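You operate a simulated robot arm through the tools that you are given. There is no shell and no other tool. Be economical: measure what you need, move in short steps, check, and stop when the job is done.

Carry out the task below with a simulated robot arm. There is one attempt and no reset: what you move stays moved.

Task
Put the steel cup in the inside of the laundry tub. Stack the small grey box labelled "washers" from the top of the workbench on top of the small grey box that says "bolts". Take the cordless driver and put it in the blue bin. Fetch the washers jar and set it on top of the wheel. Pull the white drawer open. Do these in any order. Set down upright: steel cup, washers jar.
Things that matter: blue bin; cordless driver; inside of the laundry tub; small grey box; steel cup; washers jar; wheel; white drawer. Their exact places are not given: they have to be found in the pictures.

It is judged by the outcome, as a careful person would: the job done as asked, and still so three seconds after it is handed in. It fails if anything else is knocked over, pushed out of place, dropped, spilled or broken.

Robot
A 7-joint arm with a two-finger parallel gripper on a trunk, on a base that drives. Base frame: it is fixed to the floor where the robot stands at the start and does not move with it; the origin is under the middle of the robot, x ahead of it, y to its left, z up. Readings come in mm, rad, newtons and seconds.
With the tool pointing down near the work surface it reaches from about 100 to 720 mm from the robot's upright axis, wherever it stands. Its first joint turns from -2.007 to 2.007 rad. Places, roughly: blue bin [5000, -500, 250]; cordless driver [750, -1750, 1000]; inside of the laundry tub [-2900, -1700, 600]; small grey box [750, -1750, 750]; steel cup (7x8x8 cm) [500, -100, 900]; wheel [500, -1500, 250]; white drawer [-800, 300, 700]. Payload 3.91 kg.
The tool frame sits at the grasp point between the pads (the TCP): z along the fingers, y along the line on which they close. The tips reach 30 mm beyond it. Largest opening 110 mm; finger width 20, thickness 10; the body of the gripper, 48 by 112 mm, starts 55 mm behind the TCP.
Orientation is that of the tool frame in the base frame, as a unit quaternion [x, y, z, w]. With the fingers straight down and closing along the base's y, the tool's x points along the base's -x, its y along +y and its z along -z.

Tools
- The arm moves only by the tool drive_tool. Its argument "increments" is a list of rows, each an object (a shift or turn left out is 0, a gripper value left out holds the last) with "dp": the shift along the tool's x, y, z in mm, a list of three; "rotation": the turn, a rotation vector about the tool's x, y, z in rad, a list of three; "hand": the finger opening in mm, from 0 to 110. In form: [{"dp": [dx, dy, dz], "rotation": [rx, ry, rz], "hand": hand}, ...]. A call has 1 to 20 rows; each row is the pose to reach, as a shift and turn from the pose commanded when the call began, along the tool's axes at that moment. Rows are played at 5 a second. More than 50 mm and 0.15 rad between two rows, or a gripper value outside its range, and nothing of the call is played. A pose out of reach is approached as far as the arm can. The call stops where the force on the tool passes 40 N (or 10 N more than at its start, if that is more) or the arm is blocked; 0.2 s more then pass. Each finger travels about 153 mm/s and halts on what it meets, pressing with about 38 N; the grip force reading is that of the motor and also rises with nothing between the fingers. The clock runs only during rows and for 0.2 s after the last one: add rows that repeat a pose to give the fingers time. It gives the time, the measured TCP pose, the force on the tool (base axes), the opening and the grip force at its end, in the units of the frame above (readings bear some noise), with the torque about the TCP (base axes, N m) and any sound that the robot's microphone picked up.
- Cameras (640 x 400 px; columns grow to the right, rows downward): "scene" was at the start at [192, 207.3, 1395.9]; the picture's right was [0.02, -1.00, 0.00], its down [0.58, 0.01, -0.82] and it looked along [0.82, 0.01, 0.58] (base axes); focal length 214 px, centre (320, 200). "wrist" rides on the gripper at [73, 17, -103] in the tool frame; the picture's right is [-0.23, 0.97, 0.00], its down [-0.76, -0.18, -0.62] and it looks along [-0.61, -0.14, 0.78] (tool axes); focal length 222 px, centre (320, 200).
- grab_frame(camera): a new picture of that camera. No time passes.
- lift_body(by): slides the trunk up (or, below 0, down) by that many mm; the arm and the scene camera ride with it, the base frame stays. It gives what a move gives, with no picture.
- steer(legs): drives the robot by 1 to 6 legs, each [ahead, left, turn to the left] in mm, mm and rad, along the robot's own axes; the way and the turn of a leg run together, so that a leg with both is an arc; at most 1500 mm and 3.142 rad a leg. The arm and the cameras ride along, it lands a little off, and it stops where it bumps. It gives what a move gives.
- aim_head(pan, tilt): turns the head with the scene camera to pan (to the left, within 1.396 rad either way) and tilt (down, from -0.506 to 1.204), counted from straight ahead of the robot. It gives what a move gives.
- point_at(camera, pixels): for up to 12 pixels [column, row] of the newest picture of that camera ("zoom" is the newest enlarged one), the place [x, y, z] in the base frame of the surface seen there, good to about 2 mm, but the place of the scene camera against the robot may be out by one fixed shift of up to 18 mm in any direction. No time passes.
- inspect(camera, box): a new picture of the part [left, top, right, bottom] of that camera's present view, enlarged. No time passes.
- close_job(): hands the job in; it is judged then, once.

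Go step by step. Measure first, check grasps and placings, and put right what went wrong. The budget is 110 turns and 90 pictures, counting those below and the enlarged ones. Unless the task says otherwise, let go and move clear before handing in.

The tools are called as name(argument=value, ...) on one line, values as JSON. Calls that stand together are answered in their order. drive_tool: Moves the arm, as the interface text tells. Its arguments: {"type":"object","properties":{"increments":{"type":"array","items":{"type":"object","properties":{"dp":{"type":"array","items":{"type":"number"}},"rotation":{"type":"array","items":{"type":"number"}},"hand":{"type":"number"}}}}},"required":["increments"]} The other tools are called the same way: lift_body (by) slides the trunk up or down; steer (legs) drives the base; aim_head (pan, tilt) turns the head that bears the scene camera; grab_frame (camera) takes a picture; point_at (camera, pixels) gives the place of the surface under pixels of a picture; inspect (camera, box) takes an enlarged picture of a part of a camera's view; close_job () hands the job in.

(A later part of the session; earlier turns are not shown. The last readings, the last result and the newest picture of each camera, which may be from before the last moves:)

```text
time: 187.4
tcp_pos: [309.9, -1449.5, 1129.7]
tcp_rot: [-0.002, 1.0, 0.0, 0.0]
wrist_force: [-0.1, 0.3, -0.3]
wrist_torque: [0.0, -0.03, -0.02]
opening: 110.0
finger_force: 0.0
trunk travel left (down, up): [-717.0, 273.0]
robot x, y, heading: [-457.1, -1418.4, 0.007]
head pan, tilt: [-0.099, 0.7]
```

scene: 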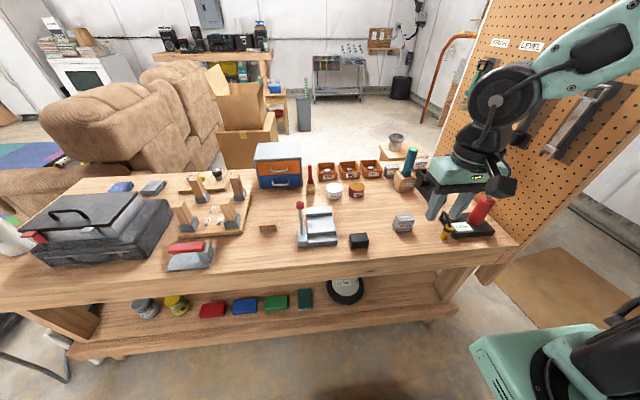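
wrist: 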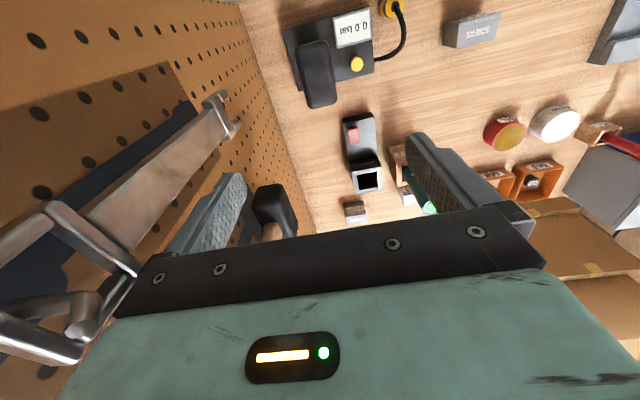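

Branch restored: motion is free again. Driving to the bench for the washers box, with the tool ahead and high.

steer(legs=[[0, -490, -0.007], [470, 0, 0]])

grab_frame(camera="wrist")

```text
time: 192.7
tcp_pos: [781.2, -1919.7, 1130.8]
tcp_rot: [-0.003, 1.0, -0.001, 0.001]
wrist_force: [-0.8, 0.5, 0.1]
wrist_torque: [0.02, 0.03, 0.03]
opening: 109.7
finger_force: 0.2
trunk travel left (down, up): [-717.0, 273.0]
robot x, y, heading: [17.7, -1892.6, 0.012]
head pan, tilt: [-0.099, 0.7]
```

```text
31 pictures are left
```

wrist: 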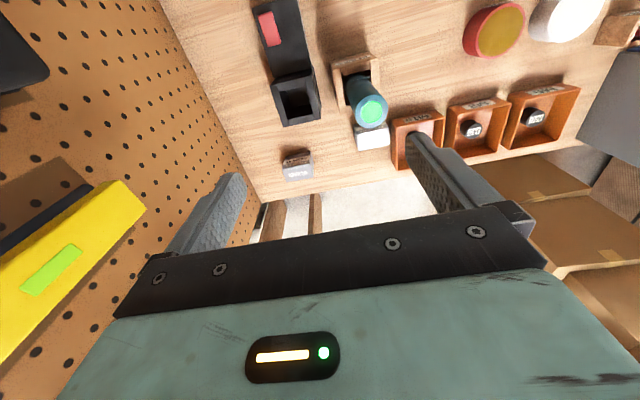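

Washers box at (298,165), bolts box at (371,137), driver at (368,105). Measuring with a zoom.

inspect(camera="wrist", box=[260, 50, 420, 200])

point_at(camera="wrist", pixels=[[285, 170], [310, 166], [298, 176], [297, 157], [356, 140], [386, 137], [372, 145], [370, 130], [371, 112], [297, 95], [345, 62], [345, 165]])

```text
2.67 times, centred on (340, 125) of wrist
```

zoom: 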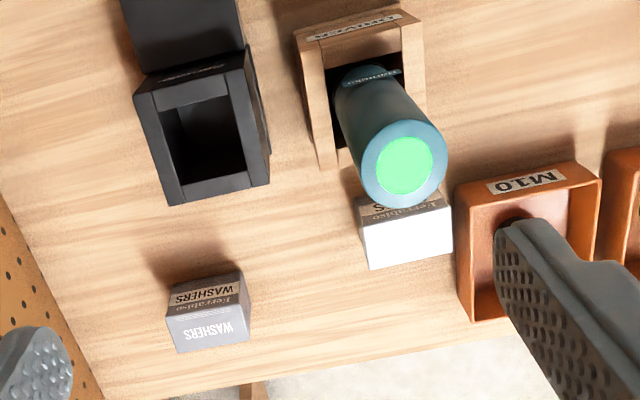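

```text
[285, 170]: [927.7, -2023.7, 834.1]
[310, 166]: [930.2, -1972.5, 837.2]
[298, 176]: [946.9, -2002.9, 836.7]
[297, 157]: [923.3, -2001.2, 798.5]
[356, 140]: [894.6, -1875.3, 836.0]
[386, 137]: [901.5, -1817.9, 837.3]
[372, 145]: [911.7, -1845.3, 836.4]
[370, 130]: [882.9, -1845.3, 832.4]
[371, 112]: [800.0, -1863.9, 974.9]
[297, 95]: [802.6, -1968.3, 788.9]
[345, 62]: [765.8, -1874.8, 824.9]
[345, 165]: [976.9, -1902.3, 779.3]
```

point_at(camera="zoom", pixels=[[170, 321], [241, 309], [247, 338], [181, 349], [207, 315], [213, 343], [363, 228], [447, 203], [451, 250], [372, 266], [210, 300], [210, 281]])

```text
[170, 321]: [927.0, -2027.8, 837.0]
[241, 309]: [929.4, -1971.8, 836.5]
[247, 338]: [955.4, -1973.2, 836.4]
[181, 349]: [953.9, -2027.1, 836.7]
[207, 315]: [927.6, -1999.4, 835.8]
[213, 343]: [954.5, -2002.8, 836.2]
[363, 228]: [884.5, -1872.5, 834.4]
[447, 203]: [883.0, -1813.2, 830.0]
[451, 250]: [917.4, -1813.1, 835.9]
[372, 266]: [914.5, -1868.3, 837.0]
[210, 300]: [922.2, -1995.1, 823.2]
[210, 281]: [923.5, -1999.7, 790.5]
```

Washers box: centre (941,−2000), 32×59, top 837. Bolts box: centre ≈(900,−1843), top 836. To avoid the driver with the wrist camera, I'll yaw +90° (closing along x, camera to +y).

drive_tool(increments=[{"rotation": [0, 0, 0.14], "hand": 80}, {"rotation": [0, 0, 0.28]}, {"rotation": [0, 0, 0.42]}, {"rotation": [0, 0, 0.56]}, {"rotation": [0, 0, 0.7]}, {"rotation": [0, 0, 0.84]}, {"rotation": [0, 0, 0.98]}, {"rotation": [0, 0, 1.12]}, {"rotation": [0, 0, 1.26]}, {"rotation": [0, 0, 1.4]}, {"rotation": [0, 0, 1.54]}, {"rotation": [0, 0, 1.571]}, {"rotation": [0, 0, 1.571]}])

```text
time: 195.5
tcp_pos: [780.6, -1919.7, 1131.7]
tcp_rot: [0.705, 0.709, 0.001, 0.001]
wrist_force: [-0.5, -0.7, 0.4]
wrist_torque: [0.02, 0.03, 0.0]
opening: 79.8
finger_force: 0.0
trunk travel left (down, up): [-717.0, 273.0]
robot x, y, heading: [15.5, -1891.6, 0.006]
head pan, tilt: [-0.099, 0.7]
```

Moving above the washers box and down to z≈900, then a check picture.

drive_tool(increments=[{"dp": [-20, 40, 0]}, {"dp": [-40, 80, 0]}, {"dp": [-60, 120, 0]}, {"dp": [-80, 160, 0]}, {"dp": [-80, 160, 45]}, {"dp": [-80, 160, 90]}, {"dp": [-80, 160, 135]}, {"dp": [-80, 160, 180]}, {"dp": [-80, 160, 225]}, {"dp": [-80, 160, 225]}])

grab_frame(camera="wrist")

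```text
time: 197.7
tcp_pos: [941.8, -1995.9, 908.9]
tcp_rot: [0.705, 0.71, 0.001, 0.0]
wrist_force: [-0.6, 0.5, -0.2]
wrist_torque: [0.01, 0.0, 0.03]
opening: 80.1
finger_force: 0.1
out of reach, approached as far as the arm can: row 4
trunk travel left (down, up): [-717.0, 273.0]
robot x, y, heading: [13.5, -1893.9, 0.006]
head pan, tilt: [-0.099, 0.7]
```

```text
29 pictures are left
```

wrist: 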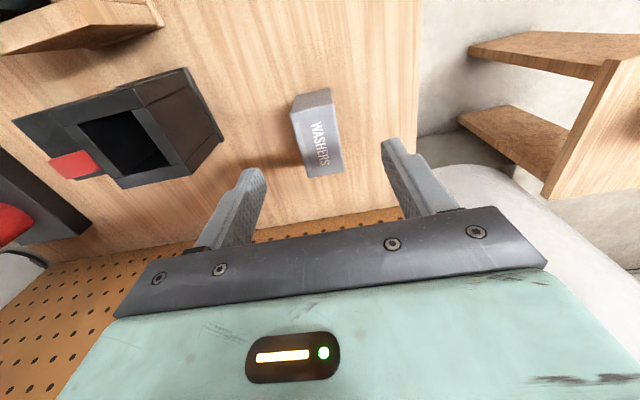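

The box lies between the fingers. Descending to z≈817 and closing.

drive_tool(increments=[{"dp": [-4, 0, 40]}, {"dp": [-4, 0, 75]}, {"dp": [-4, 0, 92]}, {"dp": [-4, 0, 92]}, {"dp": [-4, 0, 92], "hand": 40}, {"dp": [-4, 0, 92], "hand": 20}, {"dp": [-4, 0, 92], "hand": 20}, {"dp": [-4, 0, 92], "hand": 20}])

drive_tool(increments=[{"dp": [0, 0, -40], "hand": 20}, {"dp": [0, 0, -80]}, {"dp": [0, 0, -100]}, {"dp": [40, -10, -100]}, {"dp": [80, -20, -100]}, {"dp": [120, -30, -100]}, {"dp": [157, -40, -100]}, {"dp": [157, -40, -100]}])

grab_frame(camera="wrist")

```text
time: 199.5
tcp_pos: [941.0, -2001.7, 817.8]
tcp_rot: [0.704, 0.71, 0.0, 0.001]
wrist_force: [-0.4, 0.1, 0.6]
wrist_torque: [0.03, 0.02, -0.01]
opening: 35.7
finger_force: 38.6
trunk travel left (down, up): [-717.0, 273.0]
robot x, y, heading: [12.7, -1891.8, -0.0]
head pan, tilt: [-0.099, 0.7]
```

```text
time: 201.3
tcp_pos: [900.6, -1844.1, 916.0]
tcp_rot: [0.704, 0.71, 0.0, 0.001]
wrist_force: [0.9, 0.4, -1.5]
wrist_torque: [0.01, -0.01, 0.01]
opening: 35.4
finger_force: 38.1
trunk travel left (down, up): [-717.0, 273.0]
robot x, y, heading: [17.4, -1895.6, 0.007]
head pan, tilt: [-0.099, 0.7]
```

```text
28 pictures are left
```

wrist: 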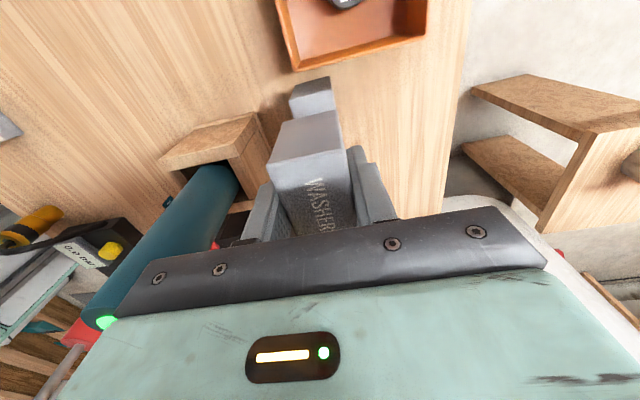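

Bolts box visible below at (313,95). Checking its edges.

inspect(camera="wrist", box=[260, 60, 380, 150])

point_at(camera="wrist", pixels=[[293, 100], [332, 95], [310, 105], [296, 94], [328, 86], [272, 160], [348, 145], [305, 125]])

```text
4.44 times, centred on (320, 105) of wrist
```

zoom: 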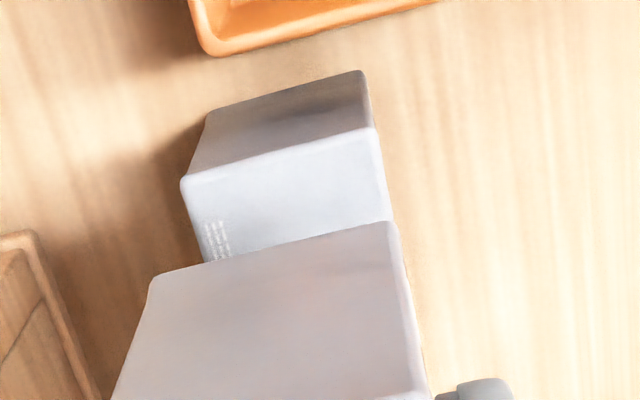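

```text
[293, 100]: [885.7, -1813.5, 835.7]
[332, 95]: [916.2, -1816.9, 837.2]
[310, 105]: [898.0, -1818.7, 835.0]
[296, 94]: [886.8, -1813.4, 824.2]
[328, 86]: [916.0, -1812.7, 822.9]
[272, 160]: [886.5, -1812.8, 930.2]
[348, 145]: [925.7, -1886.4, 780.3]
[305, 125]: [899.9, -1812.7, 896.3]
```

Held box and bolts box are aligned within about 1 mm. Lowering onto it.

drive_tool(increments=[{"dp": [0, 0, 20]}, {"dp": [0, 0, 34]}, {"dp": [0, 0, 38]}, {"dp": [0, 0, 40]}, {"dp": [0, 0, 41.5]}, {"dp": [0, 0, 42.5]}])

```text
time: 202.7
tcp_pos: [901.9, -1844.7, 873.2]
tcp_rot: [0.704, 0.71, 0.0, 0.0]
wrist_force: [-0.2, 0.4, -0.5]
wrist_torque: [0.05, 0.05, -0.03]
opening: 35.5
finger_force: 38.4
trunk travel left (down, up): [-717.0, 273.0]
robot x, y, heading: [15.9, -1895.2, 0.007]
head pan, tilt: [-0.099, 0.7]
```

drive_tool(increments=[{"dp": [0, 0, 1]}, {"dp": [0, 0, 2]}, {"dp": [0, 0, 3]}, {"dp": [0, 0, 4]}])

```text
time: 203.7
tcp_pos: [901.6, -1845.3, 872.2]
tcp_rot: [0.705, 0.709, 0.004, 0.002]
wrist_force: [-1.8, -1.5, 29.1]
wrist_torque: [-0.11, 0.49, -0.03]
opening: 35.7
finger_force: 38.2
trunk travel left (down, up): [-717.0, 273.0]
robot x, y, heading: [17.2, -1892.9, 0.004]
head pan, tilt: [-0.099, 0.7]
```

Contact. Easing slightly, opening gently, and rising.

drive_tool(increments=[{"dp": [0, 0, -2.5]}, {"dp": [0, 0, -2.5], "hand": 45}, {"dp": [0, 0, -2.5], "hand": 60}, {"dp": [0, 0, -2.5], "hand": 60}, {"dp": [0, 0, -25]}, {"dp": [0, 0, -70]}, {"dp": [0, 0, -115]}, {"dp": [0, 0, -160]}, {"dp": [0, 0, -205]}, {"dp": [0, 0, -240]}, {"dp": [0, -40, -240]}, {"dp": [0, -80, -240]}, {"dp": [0, -120, -240]}])

grab_frame(camera="wrist")

```text
time: 206.5
tcp_pos: [779.9, -1846.6, 1109.3]
tcp_rot: [0.705, 0.71, 0.001, 0.0]
wrist_force: [0.0, 0.1, -0.8]
wrist_torque: [0.02, 0.02, 0.03]
opening: 60.0
finger_force: 0.1
trunk travel left (down, up): [-717.0, 273.0]
robot x, y, heading: [15.1, -1895.1, 0.01]
head pan, tilt: [-0.099, 0.7]
```

```text
26 pictures are left
```

wrist: 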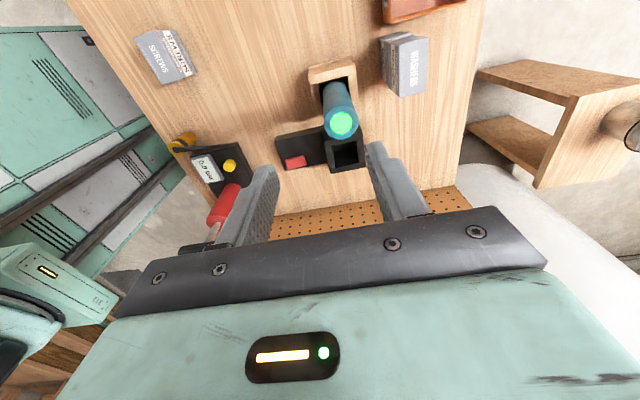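

The washers box stands on the bolts box. Now the driver at (341,120): measuring its shaft.

inspect(camera="wrist", box=[290, 50, 430, 180])

point_at(camera="wrist", pixels=[[341, 122], [328, 124], [356, 122], [341, 136], [341, 110], [326, 100], [352, 97], [338, 88], [345, 150], [310, 70], [355, 66]])

```text
3.08 times, centred on (360, 115) of wrist
```

zoom: 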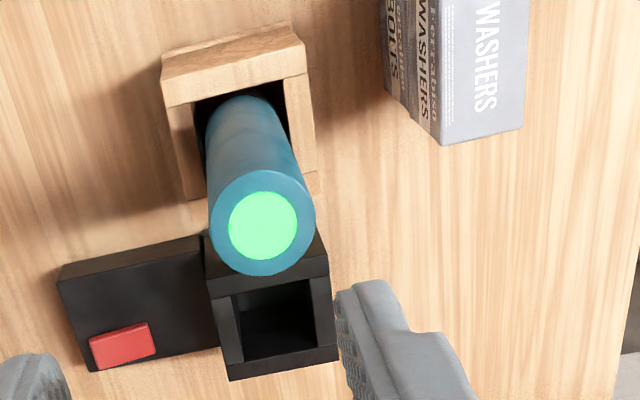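

```text
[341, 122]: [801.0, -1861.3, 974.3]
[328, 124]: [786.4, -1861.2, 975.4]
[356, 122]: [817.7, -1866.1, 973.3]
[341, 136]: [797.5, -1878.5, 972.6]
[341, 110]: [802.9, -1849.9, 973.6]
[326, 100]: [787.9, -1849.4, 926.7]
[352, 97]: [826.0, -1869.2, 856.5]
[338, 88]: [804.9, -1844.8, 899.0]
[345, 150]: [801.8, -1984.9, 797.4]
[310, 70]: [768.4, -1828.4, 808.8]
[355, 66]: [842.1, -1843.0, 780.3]
```

Driver top (801,−1862,974), diameter ≈36, upright in its holder. Descending over it, gripping at z≈935.

drive_tool(increments=[{"dp": [-17, 21, 0]}, {"dp": [-17, 21, 45]}, {"dp": [-17, 21, 90]}, {"dp": [-17, 21, 135]}, {"dp": [-17, 21, 172]}, {"dp": [-17, 21, 172]}, {"dp": [-17, 21, 172], "hand": 40}, {"dp": [-17, 21, 172], "hand": 20}, {"dp": [-17, 21, 172], "hand": 20}, {"dp": [-17, 21, 172], "hand": 20}])

drive_tool(increments=[{"dp": [0, 0, -30], "hand": 20}, {"dp": [0, 0, -60]}, {"dp": [0, 0, -100]}, {"dp": [0, 0, -145]}, {"dp": [0, 0, -190]}, {"dp": [0, 0, -190]}])

grab_frame(camera="wrist")

```text
time: 208.7
tcp_pos: [803.8, -1864.7, 937.7]
tcp_rot: [0.704, 0.71, 0.001, 0.0]
wrist_force: [0.0, 0.0, -0.1]
wrist_torque: [0.06, 0.05, -0.01]
opening: 37.6
finger_force: 37.6
trunk travel left (down, up): [-717.0, 273.0]
robot x, y, heading: [15.7, -1890.4, 0.009]
head pan, tilt: [-0.099, 0.7]
```

```text
time: 210.1
tcp_pos: [801.3, -1860.5, 1126.5]
tcp_rot: [0.704, 0.71, 0.0, 0.0]
wrist_force: [0.1, 0.1, -3.6]
wrist_torque: [-0.01, 0.0, 0.02]
opening: 37.6
finger_force: 37.8
trunk travel left (down, up): [-717.0, 273.0]
robot x, y, heading: [16.6, -1891.7, 0.007]
head pan, tilt: [-0.099, 0.7]
```

```text
24 pictures are left
```

wrist: 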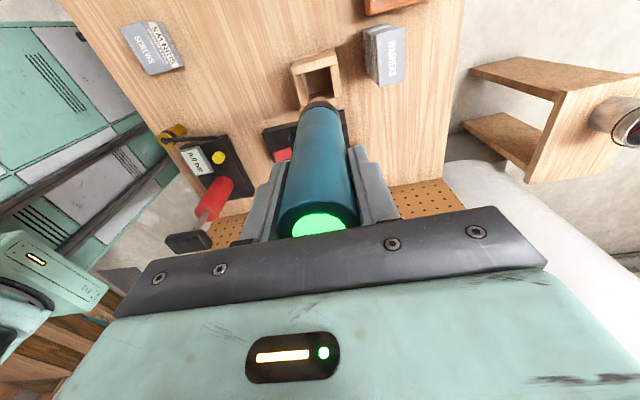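

Driver is out of its holder and held. Raising the trunk for a high view to find the blue bin.

lift_body(by=270)

aim_head(pan=0.3, tilt=0.3)

grab_frame(camera="scene")

```text
time: 212.8
tcp_pos: [802.3, -1861.1, 1395.3]
tcp_rot: [0.705, 0.71, 0.0, 0.001]
wrist_force: [-0.4, -0.1, -3.5]
wrist_torque: [0.0, 0.0, 0.0]
opening: 37.4
finger_force: 38.1
trunk travel left (down, up): [-987.0, 3.0]
robot x, y, heading: [13.6, -1895.1, 0.015]
head pan, tilt: [-0.099, 0.7]
```

```text
time: 213.7
tcp_pos: [802.7, -1861.1, 1395.5]
tcp_rot: [0.705, 0.71, 0.001, 0.001]
wrist_force: [0.0, 0.0, -4.1]
wrist_torque: [-0.02, 0.01, -0.03]
opening: 37.3
finger_force: 37.7
trunk travel left (down, up): [-987.0, 3.0]
robot x, y, heading: [17.9, -1893.3, 0.007]
head pan, tilt: [0.3, 0.3]
```

```text
23 pictures are left
```

scene: 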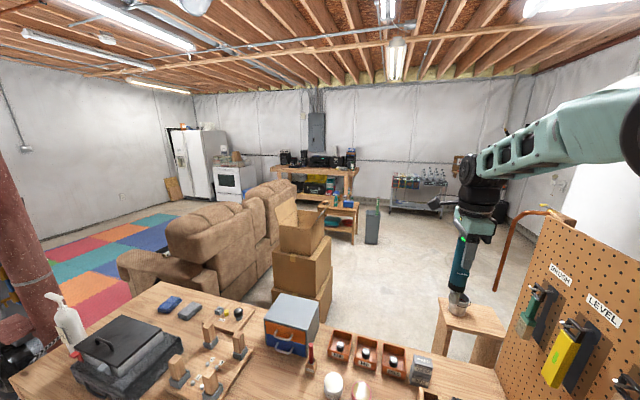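

inspect(camera="scene", box=[255, 140, 395, 250])

point_at(camera="scene", pixels=[[345, 225], [335, 225], [340, 205], [372, 225], [320, 185], [300, 180], [240, 185], [322, 145], [348, 203], [290, 300], [345, 250]])

```text
3.64 times, centred on (325, 195) of scene
```

zoom: 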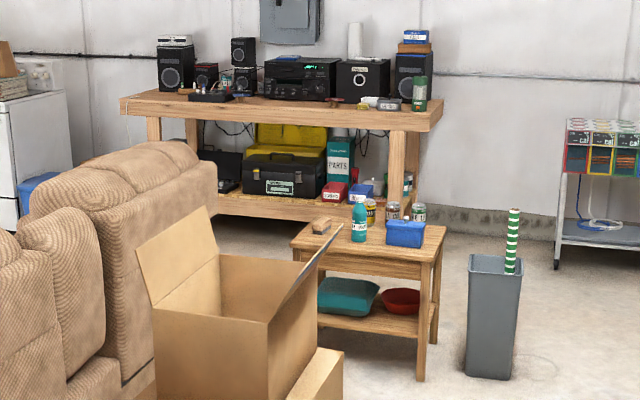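

```text
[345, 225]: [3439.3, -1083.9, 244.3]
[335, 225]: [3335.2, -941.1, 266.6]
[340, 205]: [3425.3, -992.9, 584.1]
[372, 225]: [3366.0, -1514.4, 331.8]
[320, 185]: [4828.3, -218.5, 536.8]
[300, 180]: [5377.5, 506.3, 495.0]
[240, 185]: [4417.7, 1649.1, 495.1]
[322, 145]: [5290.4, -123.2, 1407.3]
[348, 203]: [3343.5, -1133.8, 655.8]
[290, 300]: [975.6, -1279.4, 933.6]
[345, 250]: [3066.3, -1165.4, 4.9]
```

A small red and a blue container sit on the far bench's lower shelf around (339,191). Zooming tighter.

inspect(camera="scene", box=[315, 175, 365, 210])

point_at(camera="zoom", pixels=[[300, 170], [330, 170], [250, 185], [280, 160], [200, 200], [320, 150]])

```text
11.43 times, centred on (340, 192) of scene
```

zoom: 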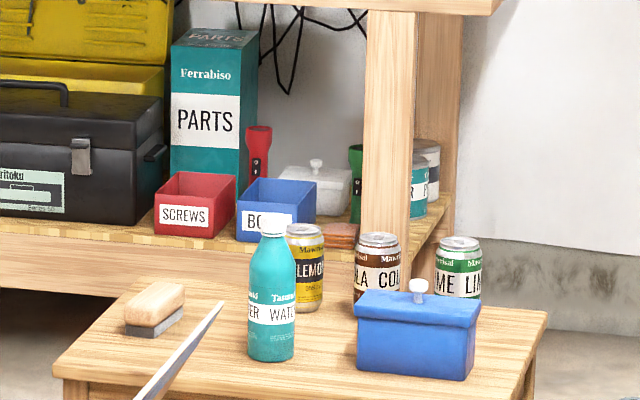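

```text
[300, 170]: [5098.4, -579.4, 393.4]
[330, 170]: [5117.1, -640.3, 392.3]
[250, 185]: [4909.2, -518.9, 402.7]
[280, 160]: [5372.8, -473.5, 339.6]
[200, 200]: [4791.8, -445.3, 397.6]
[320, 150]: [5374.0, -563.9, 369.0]
```

The open blue bin is the small one on the far bench's lower shelf, ≈(4920,−530, rim 400). I'll retract the arm, back off and scout the way around the pegboard end.

steer(legs=[[-400, 0, 0], [0, -850, 0]])

drive_tool(increments=[{"dp": [0, -45, 0]}, {"dp": [0, -90, 0]}, {"dp": [0, -135, 0]}, {"dp": [0, -180, 0]}, {"dp": [0, -225, 0]}, {"dp": [0, -260, 0]}])

aim_head(pan=0.0, tilt=0.45)

grab_frame(camera="scene")

```text
time: 220.4
tcp_pos: [405.0, -2729.0, 1395.6]
tcp_rot: [0.704, 0.71, 0.0, 0.0]
wrist_force: [0.1, -0.1, -2.8]
wrist_torque: [-0.04, -0.02, 0.01]
opening: 37.5
finger_force: 38.6
trunk travel left (down, up): [-987.0, 3.0]
robot x, y, heading: [-382.1, -2763.6, 0.004]
head pan, tilt: [0.3, 0.3]
```

```text
time: 221.8
tcp_pos: [142.6, -2730.9, 1396.8]
tcp_rot: [0.705, 0.709, 0.001, 0.0]
wrist_force: [-0.2, 0.3, -4.5]
wrist_torque: [-0.03, 0.02, -0.01]
opening: 37.5
finger_force: 37.9
trunk travel left (down, up): [-987.0, 3.0]
robot x, y, heading: [-385.0, -2759.3, 0.007]
head pan, tilt: [0.3, 0.3]
```

```text
time: 222.6
tcp_pos: [142.5, -2731.3, 1395.4]
tcp_rot: [0.705, 0.709, 0.001, 0.0]
wrist_force: [-0.4, 0.8, -3.0]
wrist_torque: [0.0, 0.01, -0.01]
opening: 37.5
finger_force: 38.2
trunk travel left (down, up): [-987.0, 3.0]
robot x, y, heading: [-384.0, -2759.4, 0.011]
head pan, tilt: [0.0, 0.45]
```

```text
20 pictures are left
```

scene: 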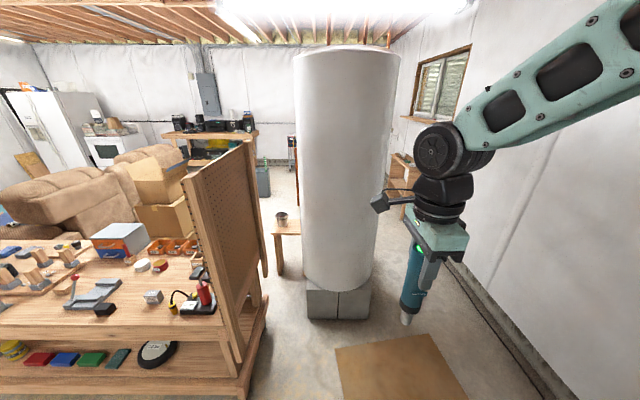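

The water heater stands mid-way; measuring gaps on both sides.

point_at(camera="scene", pixels=[[308, 315], [340, 318], [370, 316], [262, 310], [240, 395], [455, 270], [520, 360], [385, 370], [395, 160], [285, 260], [265, 260], [410, 235]])

```text
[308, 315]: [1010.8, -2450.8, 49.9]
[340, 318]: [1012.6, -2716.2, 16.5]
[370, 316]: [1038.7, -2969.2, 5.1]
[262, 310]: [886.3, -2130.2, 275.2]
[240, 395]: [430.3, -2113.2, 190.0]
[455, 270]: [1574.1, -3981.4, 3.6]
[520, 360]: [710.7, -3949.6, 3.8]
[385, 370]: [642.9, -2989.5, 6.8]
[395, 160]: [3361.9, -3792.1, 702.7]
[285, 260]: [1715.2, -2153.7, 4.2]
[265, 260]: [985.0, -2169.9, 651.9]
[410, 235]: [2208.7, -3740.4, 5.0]
```

Right-hand passage is about 950 mm wide (heater edge −3010, wall −3960). Driving through at y≈−3480.

steer(legs=[[0, -722, -0.008], [1200, 0, 0], [1250, 0, 0]])

aim_head(pan=0.5, tilt=0.45)

grab_frame(camera="scene")

```text
time: 225.0
tcp_pos: [142.3, -3097.0, 1396.3]
tcp_rot: [0.708, 0.706, -0.001, 0.001]
wrist_force: [0.2, 1.3, -3.8]
wrist_torque: [-0.11, 0.0, 0.0]
opening: 37.5
finger_force: 38.1
trunk travel left (down, up): [-987.0, 3.0]
robot x, y, heading: [-384.2, -3127.3, 0.004]
head pan, tilt: [0.0, 0.45]
stopped in leg 1: the robot was blocked; the commanded pose is now the measured one
```

```text
time: 226.0
tcp_pos: [142.5, -3098.5, 1396.0]
tcp_rot: [0.708, 0.706, 0.0, 0.0]
wrist_force: [-0.3, -1.1, -3.4]
wrist_torque: [0.0, 0.0, -0.01]
opening: 37.5
finger_force: 37.8
trunk travel left (down, up): [-987.0, 3.0]
robot x, y, heading: [-380.0, -3121.2, 0.001]
head pan, tilt: [0.499, 0.45]
```

```text
19 pictures are left
```

scene: 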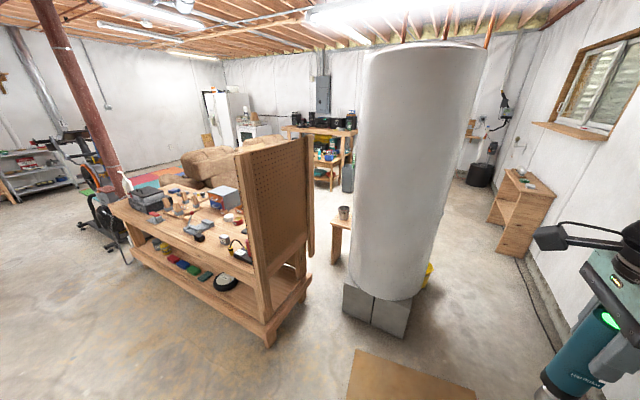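

Something on the right (the desk) blocks there. Easing away, going ahead past it, then to y≈−3480 and through.

steer(legs=[[0, 40, 0], [600, 0, 0], [50, -390, 0], [1200, 0, 0], [700, 0, 0]])

grab_frame(camera="scene")

```text
time: 230.6
tcp_pos: [751.7, -3104.4, 1395.7]
tcp_rot: [0.712, 0.702, 0.001, 0.0]
wrist_force: [0.8, -0.3, -3.4]
wrist_torque: [0.0, 0.01, 0.02]
opening: 37.4
finger_force: 38.1
trunk travel left (down, up): [-987.0, 3.0]
robot x, y, heading: [225.7, -3119.5, -0.003]
head pan, tilt: [0.499, 0.45]
stopped in leg 3: the robot was blocked; the commanded pose is now the measured one
```

```text
18 pictures are left
```

scene: 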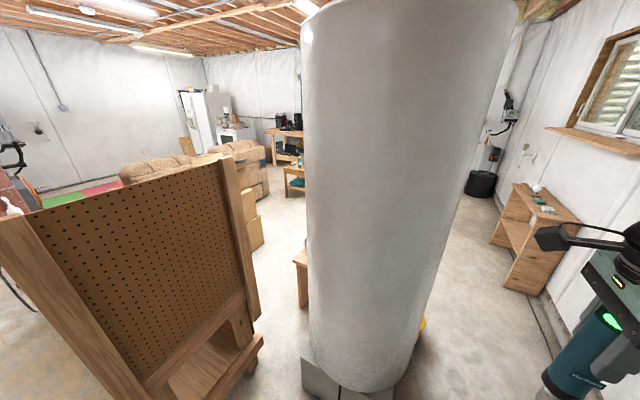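

Blocked again on the right; looking that way.

aim_head(pan=-1.0, tilt=0.9)

grab_frame(camera="scene")

```text
time: 232.2
tcp_pos: [753.3, -3104.9, 1396.2]
tcp_rot: [0.713, 0.702, 0.002, 0.0]
wrist_force: [0.5, -0.4, -4.5]
wrist_torque: [-0.02, -0.02, 0.02]
opening: 37.4
finger_force: 38.3
trunk travel left (down, up): [-987.0, 3.0]
robot x, y, heading: [225.6, -3124.0, -0.005]
head pan, tilt: [-1.0, 0.901]
```

```text
17 pictures are left
```

scene: 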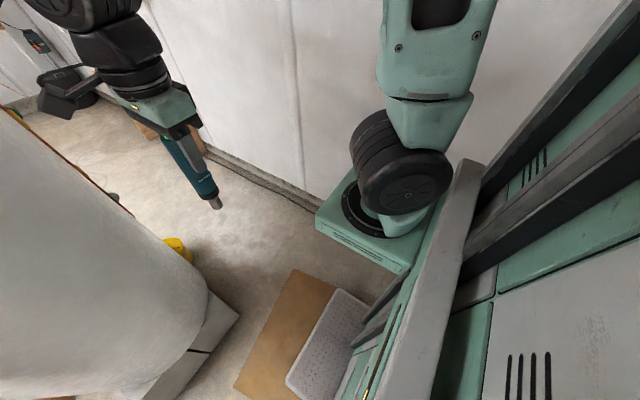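

The desk (x up to ≈0, front ≈−3500) catches my rear corner. Going ahead 345 mm first, then right, then through.

steer(legs=[[0, 25, 0], [355, 0, 0], [0, -385, 0], [1200, 0, 0], [300, 0, 0]])

aim_head(pan=0.4, tilt=0.5)

grab_frame(camera="scene")

```text
time: 237.1
tcp_pos: [1107.5, -3483.7, 1394.1]
tcp_rot: [0.714, 0.7, 0.008, -0.007]
wrist_force: [-0.3, 0.3, -2.8]
wrist_torque: [0.03, 0.0, -0.01]
opening: 37.2
finger_force: 38.0
trunk travel left (down, up): [-987.0, 3.0]
robot x, y, heading: [582.8, -3471.7, -0.013]
head pan, tilt: [-1.0, 0.901]
stopped in leg 4: the robot was blocked; the commanded pose is now the measured one
```

```text
time: 238.6
tcp_pos: [1108.1, -3481.5, 1394.8]
tcp_rot: [0.714, 0.7, 0.008, -0.007]
wrist_force: [1.2, -0.3, -3.5]
wrist_torque: [0.01, 0.01, 0.01]
opening: 37.2
finger_force: 37.7
trunk travel left (down, up): [-987.0, 3.0]
robot x, y, heading: [578.0, -3471.2, -0.01]
head pan, tilt: [0.4, 0.499]
```

```text
16 pictures are left
```

scene: 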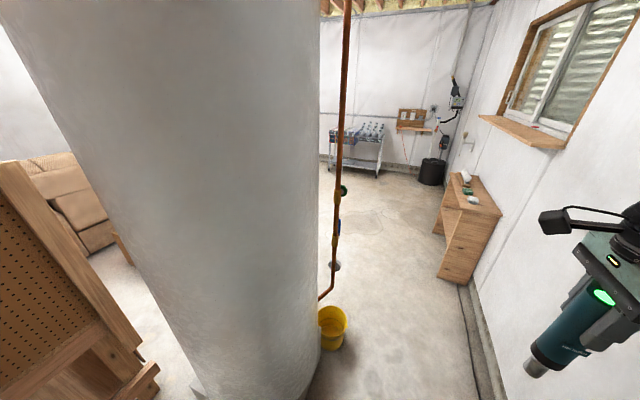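

point_at(camera="scene", pixels=[[150, 200], [250, 250], [310, 250], [315, 380], [345, 330], [332, 290], [345, 100], [460, 280], [450, 230], [490, 300], [540, 150], [200, 330]])

```text
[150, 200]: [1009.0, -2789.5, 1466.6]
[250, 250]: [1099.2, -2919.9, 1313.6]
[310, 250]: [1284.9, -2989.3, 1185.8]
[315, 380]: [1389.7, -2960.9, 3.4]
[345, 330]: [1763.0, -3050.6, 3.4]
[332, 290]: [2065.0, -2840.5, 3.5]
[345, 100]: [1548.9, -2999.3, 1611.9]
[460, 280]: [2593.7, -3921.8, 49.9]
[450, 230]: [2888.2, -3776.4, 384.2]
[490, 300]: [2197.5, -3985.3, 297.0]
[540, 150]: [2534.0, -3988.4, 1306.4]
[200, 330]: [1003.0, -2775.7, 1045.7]
```

The arm orientation shifted slightly on the block, so the raised elbow may have touched overhead pipework. Lowering the trunk 350 mm, centring between heater and wall, and retrying in a short leg.

lift_body(by=-350)

steer(legs=[[0, -10, 0.012], [300, 0, 0]])

```text
time: 242.0
tcp_pos: [1107.9, -3482.9, 1044.6]
tcp_rot: [0.714, 0.7, 0.008, -0.007]
wrist_force: [0.5, 1.5, -4.5]
wrist_torque: [-0.04, 0.0, -0.02]
opening: 37.5
finger_force: 38.3
trunk travel left (down, up): [-637.0, 353.0]
robot x, y, heading: [583.2, -3470.1, -0.011]
head pan, tilt: [0.4, 0.499]
```

```text
time: 242.8
tcp_pos: [1106.3, -3497.0, 1041.8]
tcp_rot: [0.712, 0.702, 0.015, -0.013]
wrist_force: [0.3, 0.8, -4.0]
wrist_torque: [-0.06, 0.03, -0.01]
opening: 37.6
finger_force: 38.1
trunk travel left (down, up): [-637.0, 353.0]
robot x, y, heading: [579.2, -3464.3, -0.007]
head pan, tilt: [0.4, 0.499]
stopped in leg 1: the robot was blocked; the commanded pose is now the measured one
```

Blocked when shifting right, so the contact is on my right. Easing 30 mm left, then ahead.

steer(legs=[[0, 35, 0], [400, 0, 0]])

aim_head(pan=-1.39, tilt=0.3)

grab_frame(camera="scene")

```text
time: 243.5
tcp_pos: [1104.9, -3494.8, 1039.5]
tcp_rot: [0.712, 0.701, 0.019, -0.018]
wrist_force: [0.3, 0.7, -3.9]
wrist_torque: [-0.04, 0.05, -0.01]
opening: 37.2
finger_force: 38.6
trunk travel left (down, up): [-637.0, 353.0]
robot x, y, heading: [580.9, -3452.1, -0.005]
head pan, tilt: [0.4, 0.499]
stopped in leg 1: the robot was blocked; the commanded pose is now the measured one
```

```text
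time: 245.3
tcp_pos: [1105.7, -3495.2, 1039.3]
tcp_rot: [0.713, 0.701, 0.019, -0.017]
wrist_force: [0.8, -1.2, -3.5]
wrist_torque: [0.0, 0.02, -0.02]
opening: 37.3
finger_force: 37.9
trunk travel left (down, up): [-637.0, 353.0]
robot x, y, heading: [579.8, -3452.4, -0.006]
head pan, tilt: [-1.389, 0.3]
```

```text
15 pictures are left
```

scene: 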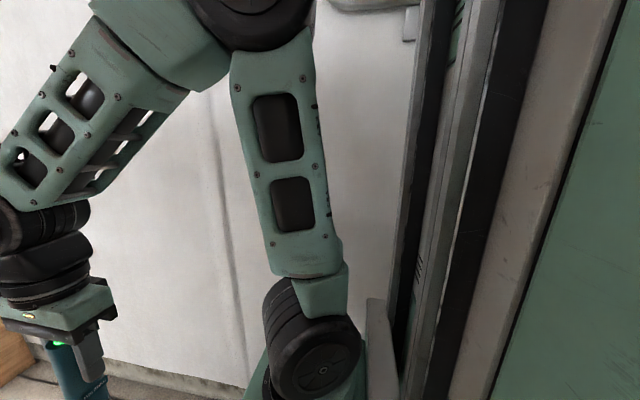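

The elbow (240,10) looks very close to the right wall. Measuring, and moving the tool left to free it.

point_at(camera="scene", pixels=[[250, 15], [200, 40], [300, 50], [180, 150], [370, 100], [310, 350], [380, 5], [410, 20]])

drive_tool(increments=[{"dp": [30, 0, 0]}, {"dp": [60, 0, 0]}, {"dp": [100, 0, 0]}, {"dp": [140, 0, 0]}, {"dp": [140, 0, 0]}])

steer(legs=[[0, 40, 0]])

```text
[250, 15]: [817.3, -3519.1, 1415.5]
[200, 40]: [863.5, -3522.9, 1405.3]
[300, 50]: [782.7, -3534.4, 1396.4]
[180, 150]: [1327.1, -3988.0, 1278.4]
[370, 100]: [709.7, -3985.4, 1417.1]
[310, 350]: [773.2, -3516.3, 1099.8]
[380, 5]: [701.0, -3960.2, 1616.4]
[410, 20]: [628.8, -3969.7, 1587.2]
```

```text
time: 246.5
tcp_pos: [1108.2, -3354.6, 1047.3]
tcp_rot: [0.713, 0.701, 0.018, -0.018]
wrist_force: [-0.7, 0.8, -3.8]
wrist_torque: [0.02, 0.03, 0.0]
opening: 37.7
finger_force: 38.1
trunk travel left (down, up): [-637.0, 353.0]
robot x, y, heading: [578.8, -3452.4, -0.008]
head pan, tilt: [-1.389, 0.3]
```

```text
time: 247.4
tcp_pos: [1108.4, -3319.3, 1046.5]
tcp_rot: [0.712, 0.702, 0.018, -0.018]
wrist_force: [-1.2, 0.6, -3.8]
wrist_torque: [0.01, 0.03, 0.01]
opening: 37.5
finger_force: 38.3
trunk travel left (down, up): [-637.0, 353.0]
robot x, y, heading: [585.3, -3417.1, -0.006]
head pan, tilt: [-1.389, 0.3]
```

Free now. Trying ahead 350 mm.

steer(legs=[[350, 0, 0]])

aim_head(pan=0.9, tilt=0.9)

grab_frame(camera="scene")

```text
time: 249.6
tcp_pos: [1454.8, -3321.2, 1046.6]
tcp_rot: [0.712, 0.701, 0.018, -0.018]
wrist_force: [-0.8, -0.1, -4.0]
wrist_torque: [0.0, 0.0, 0.02]
opening: 37.5
finger_force: 37.7
trunk travel left (down, up): [-637.0, 353.0]
robot x, y, heading: [929.4, -3422.0, -0.006]
head pan, tilt: [-1.389, 0.3]
```

```text
time: 251.8
tcp_pos: [1454.2, -3321.7, 1046.3]
tcp_rot: [0.713, 0.701, 0.018, -0.017]
wrist_force: [-0.3, -0.2, -3.6]
wrist_torque: [-0.03, 0.0, 0.0]
opening: 37.6
finger_force: 38.3
trunk travel left (down, up): [-637.0, 353.0]
robot x, y, heading: [928.4, -3420.0, -0.007]
head pan, tilt: [0.901, 0.901]
```

```text
14 pictures are left
```

scene: 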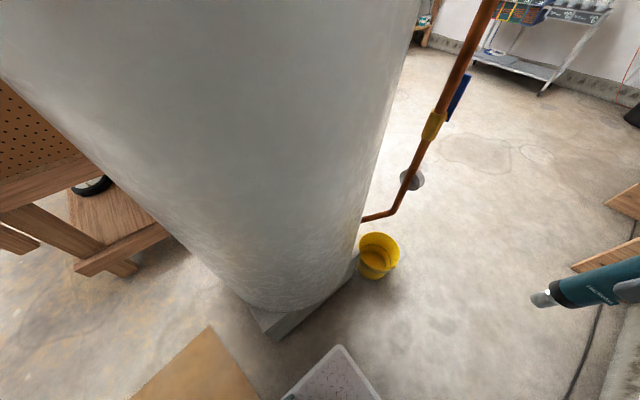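

It moved freely. Measuring the bucket, pipe and the stand on the right to thread between.

point_at(camera="scene", pixels=[[378, 278], [399, 262], [362, 262], [385, 245], [575, 265], [610, 200], [430, 130], [340, 348], [400, 220], [540, 300]])

```text
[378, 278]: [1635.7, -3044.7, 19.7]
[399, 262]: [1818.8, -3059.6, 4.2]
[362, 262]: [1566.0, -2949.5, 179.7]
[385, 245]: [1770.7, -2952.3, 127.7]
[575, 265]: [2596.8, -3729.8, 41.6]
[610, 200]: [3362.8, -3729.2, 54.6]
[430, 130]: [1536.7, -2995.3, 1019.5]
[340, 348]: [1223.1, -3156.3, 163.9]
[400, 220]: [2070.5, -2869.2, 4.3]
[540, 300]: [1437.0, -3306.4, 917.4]
```

Tray corner shows my footprint (front ≈+295, left ≈264). Threading past the bucket at y≈−3395, then diagonally to the open area before the far bench.

steer(legs=[[500, 25, 0.006], [900, 0, 0], [300, 700, 0], [760, 260, 0], [760, 240, 0]])

aim_head(pan=0.6, tilt=0.6)

grab_frame(camera="scene")

```text
time: 270.5
tcp_pos: [4723.6, -2215.9, 1046.2]
tcp_rot: [0.725, 0.689, 0.018, -0.017]
wrist_force: [0.8, 0.6, -4.1]
wrist_torque: [-0.01, -0.01, 0.01]
opening: 37.6
finger_force: 38.2
trunk travel left (down, up): [-637.0, 353.0]
robot x, y, heading: [4191.6, -2294.6, -0.037]
head pan, tilt: [0.901, 0.901]
```

```text
time: 271.3
tcp_pos: [4723.3, -2216.6, 1046.5]
tcp_rot: [0.724, 0.689, 0.018, -0.018]
wrist_force: [-0.6, -0.3, -3.4]
wrist_torque: [0.0, 0.03, -0.01]
opening: 37.2
finger_force: 38.1
trunk travel left (down, up): [-637.0, 353.0]
robot x, y, heading: [4194.0, -2295.2, -0.042]
head pan, tilt: [0.6, 0.6]
```

```text
13 pictures are left
```

scene: 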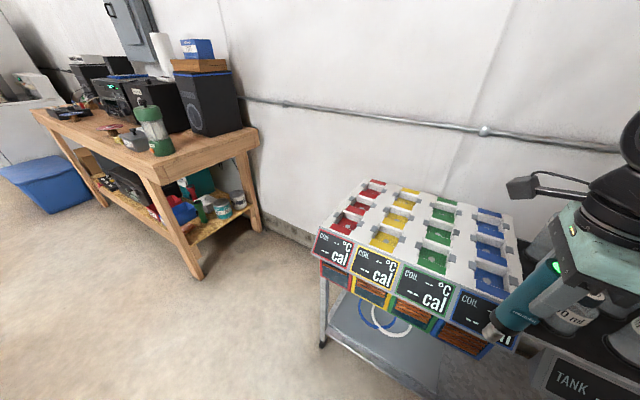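

The driver is near the coil rack. Measuring the bench and backing off before strafing.

point_at(camera="scene", pixels=[[315, 240], [430, 300], [155, 175], [255, 140], [185, 210], [195, 270], [215, 225], [45, 115], [325, 335], [500, 320]])

steer(legs=[[-180, 0, 0.04], [0, 850, 0], [0, 850, 0]])

aim_head(pan=0.0, tilt=0.8)

grab_frame(camera="scene")

```text
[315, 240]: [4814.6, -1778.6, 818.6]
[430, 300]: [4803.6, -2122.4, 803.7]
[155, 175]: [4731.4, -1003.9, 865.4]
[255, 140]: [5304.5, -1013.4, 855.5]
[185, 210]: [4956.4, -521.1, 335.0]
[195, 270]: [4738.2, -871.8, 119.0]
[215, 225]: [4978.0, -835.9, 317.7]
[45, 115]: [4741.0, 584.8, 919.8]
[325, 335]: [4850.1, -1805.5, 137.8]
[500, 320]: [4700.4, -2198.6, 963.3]
```

```text
time: 278.4
tcp_pos: [4547.8, -1195.6, 1045.8]
tcp_rot: [0.712, 0.702, 0.017, -0.018]
wrist_force: [0.0, -0.3, -3.6]
wrist_torque: [-0.01, -0.01, -0.03]
opening: 37.4
finger_force: 37.4
trunk travel left (down, up): [-637.0, 353.0]
robot x, y, heading: [4023.5, -1291.0, -0.014]
head pan, tilt: [0.6, 0.6]
stopped in leg 3: the robot was blocked; the commanded pose is now the measured one
```

```text
time: 279.4
tcp_pos: [4548.2, -1194.2, 1046.5]
tcp_rot: [0.711, 0.702, 0.018, -0.018]
wrist_force: [0.0, 0.4, -3.3]
wrist_torque: [0.0, -0.01, 0.02]
opening: 37.7
finger_force: 37.8
trunk travel left (down, up): [-637.0, 353.0]
robot x, y, heading: [4024.4, -1292.7, -0.007]
head pan, tilt: [0.0, 0.799]
```

```text
12 pictures are left
```

scene: 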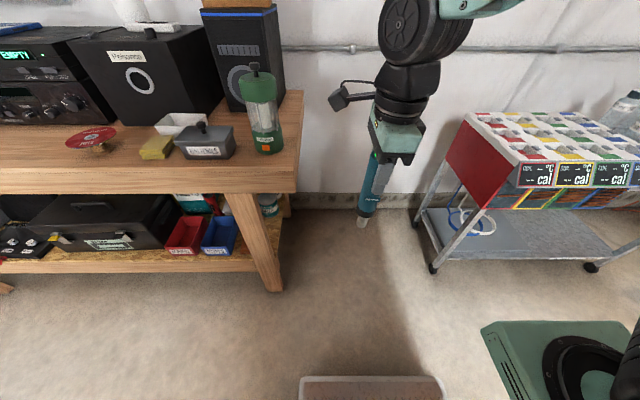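

Rear-left touched the side table; easing right then ahead 115 before continuing left. Blue bin is visible at (218,235); measuring it first.

inspect(camera="scene", box=[150, 190, 290, 280])

point_at(camera="zoom", pixels=[[235, 235], [320, 240], [275, 120], [390, 120], [320, 180], [320, 280], [230, 310], [440, 200], [345, 130], [300, 20]])

steer(legs=[[0, -30, 0.007], [120, 0, 0], [0, 640, 0]])

```text
4.44 times, centred on (220, 235) of scene
```

zoom: 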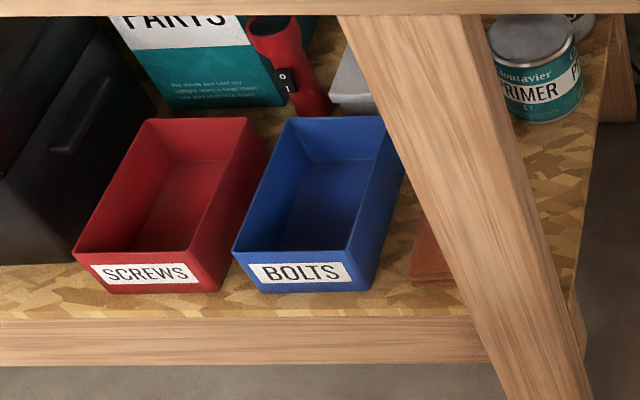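

```text
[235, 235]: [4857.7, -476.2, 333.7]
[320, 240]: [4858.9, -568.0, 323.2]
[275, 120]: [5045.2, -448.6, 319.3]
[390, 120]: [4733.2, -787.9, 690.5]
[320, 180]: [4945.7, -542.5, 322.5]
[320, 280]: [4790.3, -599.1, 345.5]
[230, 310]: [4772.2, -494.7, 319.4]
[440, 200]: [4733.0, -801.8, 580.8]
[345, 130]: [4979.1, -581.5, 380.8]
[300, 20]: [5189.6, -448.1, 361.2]
```

```text
time: 284.1
tcp_pos: [4666.8, -591.1, 1047.3]
tcp_rot: [0.71, 0.704, 0.019, -0.017]
wrist_force: [0.5, 0.4, -4.5]
wrist_torque: [-0.01, 0.0, -0.03]
opening: 37.7
finger_force: 38.4
trunk travel left (down, up): [-637.0, 353.0]
robot x, y, heading: [4140.7, -692.8, -0.007]
head pan, tilt: [0.0, 0.799]
```

Blue bin: x≈4790–5000, y≈−485…−605, floor 322, rim ≈400, so the driver can lie in it lengthwise. Yawing back so fingers are lateral, backing 160 mm, then pitching the tool forward.

steer(legs=[[-170, 0, 0.007]])

drive_tool(increments=[{"rotation": [0, 0, -0.14]}, {"rotation": [0, 0, -0.28]}, {"rotation": [0, 0, -0.42]}, {"rotation": [0, 0, -0.56]}, {"rotation": [0, 0, -0.7]}, {"rotation": [0, 0, -0.84]}, {"rotation": [0, 0, -0.98]}, {"rotation": [0, 0, -1.12]}, {"rotation": [0, 0, -1.26]}, {"rotation": [0, 0, -1.4]}, {"rotation": [0, 0, -1.54]}, {"rotation": [0, 0, -1.571]}, {"rotation": [0, 0, -1.571]}])

drive_tool(increments=[{"rotation": [0.02, -0.14, 0]}, {"rotation": [0.04, -0.28, 0]}, {"rotation": [0.05, -0.42, 0]}, {"rotation": [0.05, -0.56, 0]}, {"rotation": [0.05, -0.7, 0]}, {"rotation": [0.05, -0.84, 0]}, {"rotation": [0.05, -0.96, 0]}, {"rotation": [0.05, -0.96, 0]}])

lift_body(by=-400)

```text
time: 285.6
tcp_pos: [4539.1, -562.3, 1046.8]
tcp_rot: [0.689, 0.724, 0.017, -0.019]
wrist_force: [-0.4, 0.8, -3.3]
wrist_torque: [-0.07, -0.01, -0.01]
opening: 37.6
finger_force: 38.2
trunk travel left (down, up): [-637.0, 353.0]
robot x, y, heading: [4020.6, -698.3, 0.056]
head pan, tilt: [0.0, 0.799]
```

```text
time: 288.4
tcp_pos: [4539.0, -562.6, 1044.9]
tcp_rot: [-0.025, 0.999, 0.025, 0.0]
wrist_force: [0.7, 0.4, -4.3]
wrist_torque: [-0.04, -0.01, -0.02]
opening: 37.6
finger_force: 38.2
trunk travel left (down, up): [-637.0, 353.0]
robot x, y, heading: [4021.6, -693.7, 0.058]
head pan, tilt: [0.0, 0.799]
```

```text
time: 290.2
tcp_pos: [4538.9, -562.8, 1046.2]
tcp_rot: [-0.01, 0.887, 0.01, 0.462]
wrist_force: [0.1, 0.2, -4.0]
wrist_torque: [0.03, 0.15, 0.01]
opening: 37.5
finger_force: 38.1
trunk travel left (down, up): [-637.0, 353.0]
robot x, y, heading: [4019.4, -693.8, 0.057]
head pan, tilt: [0.0, 0.799]
```

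```text
time: 294.0
tcp_pos: [4538.1, -563.1, 646.2]
tcp_rot: [-0.011, 0.887, 0.01, 0.461]
wrist_force: [0.3, 0.1, -4.6]
wrist_torque: [0.0, 0.14, 0.02]
opening: 37.9
finger_force: 37.8
trunk travel left (down, up): [-237.0, 753.0]
robot x, y, heading: [4018.8, -694.9, 0.055]
head pan, tilt: [0.0, 0.799]
```

The tool points 35° down-forward. Lowering 120 mm and checking with the wrist camera.

lift_body(by=-115)

grab_frame(camera="wrist")

```text
time: 295.5
tcp_pos: [4539.3, -563.4, 531.7]
tcp_rot: [-0.01, 0.887, 0.01, 0.461]
wrist_force: [0.3, 0.2, -3.9]
wrist_torque: [-0.01, 0.15, -0.04]
opening: 37.7
finger_force: 37.6
trunk travel left (down, up): [-122.0, 868.0]
robot x, y, heading: [4019.0, -695.8, 0.053]
head pan, tilt: [0.0, 0.799]
```

```text
10 pictures are left
```

wrist: 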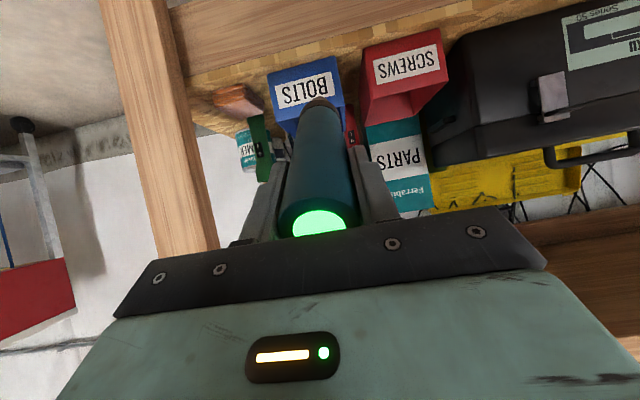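

The blue bin front is at (305,95). Measuring it with the wrist camera.

point_at(camera="wrist", pixels=[[270, 78], [337, 58], [276, 116], [340, 100], [300, 120], [306, 92], [367, 55], [190, 90]])

```text
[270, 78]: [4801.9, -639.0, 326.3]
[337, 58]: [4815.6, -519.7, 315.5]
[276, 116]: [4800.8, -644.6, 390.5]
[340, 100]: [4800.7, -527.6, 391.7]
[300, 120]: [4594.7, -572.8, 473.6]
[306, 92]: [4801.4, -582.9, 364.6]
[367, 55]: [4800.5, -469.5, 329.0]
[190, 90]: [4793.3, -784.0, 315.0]
```

Bin by wrist camera: front x 4801, y −520…−645, rim 391. Driving ahead so the TCP is over (4850,−583), tip clearing the rim.

steer(legs=[[312, -37, 0]])

grab_frame(camera="wrist")

```text
time: 297.6
tcp_pos: [4858.5, -586.0, 531.7]
tcp_rot: [-0.009, 0.887, 0.009, 0.461]
wrist_force: [0.3, 0.2, -3.9]
wrist_torque: [0.02, 0.15, 0.01]
opening: 37.7
finger_force: 37.5
trunk travel left (down, up): [-122.0, 868.0]
robot x, y, heading: [4338.9, -714.9, 0.051]
head pan, tilt: [0.0, 0.799]
```

```text
9 pictures are left
```

wrist: 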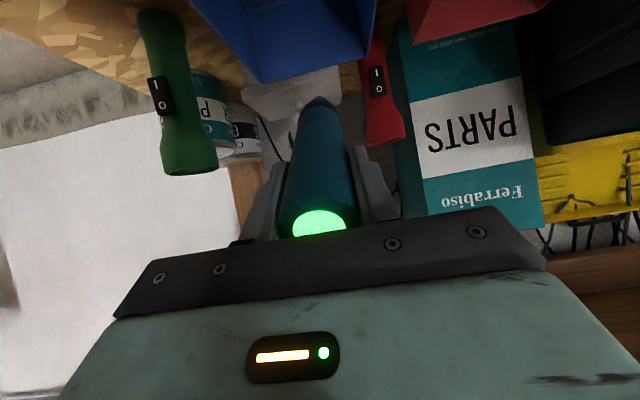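

point_at(camera="wrist", pixels=[[262, 82], [352, 68], [290, 60], [330, 45], [320, 105], [250, 30], [376, 20], [300, 95]])

```text
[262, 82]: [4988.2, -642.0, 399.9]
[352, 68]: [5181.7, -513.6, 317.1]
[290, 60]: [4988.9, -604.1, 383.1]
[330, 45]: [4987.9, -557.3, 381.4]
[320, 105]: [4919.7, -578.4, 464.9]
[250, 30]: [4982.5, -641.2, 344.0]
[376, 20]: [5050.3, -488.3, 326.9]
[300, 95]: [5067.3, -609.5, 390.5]
```

Bin interior is x 4805–4984. Moving 15 mm back and 95 mm down so the driver's tip reaches the bin's far bottom.

drive_tool(increments=[{"dp": [8.6, 0, -12.3]}, {"dp": [35, 0, 6]}, {"dp": [61, 0, 24]}, {"dp": [78, 0, 36.5]}, {"dp": [86.4, 0, 42.2]}, {"dp": [86.4, 0, 42.2]}])

```text
time: 299.0
tcp_pos: [4846.1, -566.1, 457.5]
tcp_rot: [-0.004, 0.879, 0.019, 0.476]
wrist_force: [0.5, 0.1, -3.8]
wrist_torque: [-0.03, 0.14, 0.0]
opening: 37.6
finger_force: 37.7
out of reach, approached as far as the arm can: row 1, 2, 3, 4, 5, 6
trunk travel left (down, up): [-122.0, 868.0]
robot x, y, heading: [4334.9, -721.1, 0.045]
head pan, tilt: [0.0, 0.799]
```

Reached (4846,−566,457). Lowering the trunk 20 mm and releasing with a modest opening.

lift_body(by=-20)

drive_tool(increments=[{"hand": 44}, {"hand": 50}, {"hand": 50}, {"hand": 50}, {"hand": 50}])

grab_frame(camera="wrist")

```text
time: 299.7
tcp_pos: [4847.7, -562.7, 436.6]
tcp_rot: [-0.006, 0.88, 0.019, 0.475]
wrist_force: [-0.6, -0.5, -4.3]
wrist_torque: [0.0, 0.15, 0.04]
opening: 37.6
finger_force: 38.1
trunk travel left (down, up): [-102.0, 888.0]
robot x, y, heading: [4334.8, -717.0, 0.052]
head pan, tilt: [0.0, 0.799]
```

```text
time: 300.9
tcp_pos: [4846.5, -562.3, 435.7]
tcp_rot: [-0.006, 0.88, 0.019, 0.475]
wrist_force: [1.2, -0.3, -0.1]
wrist_torque: [0.01, 0.02, 0.02]
opening: 49.9
finger_force: 0.1
trunk travel left (down, up): [-102.0, 888.0]
robot x, y, heading: [4337.6, -714.3, 0.051]
head pan, tilt: [0.0, 0.799]
```

```text
8 pictures are left
```

wrist: 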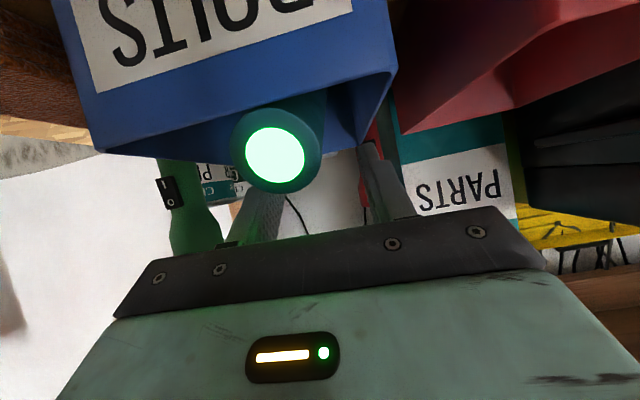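

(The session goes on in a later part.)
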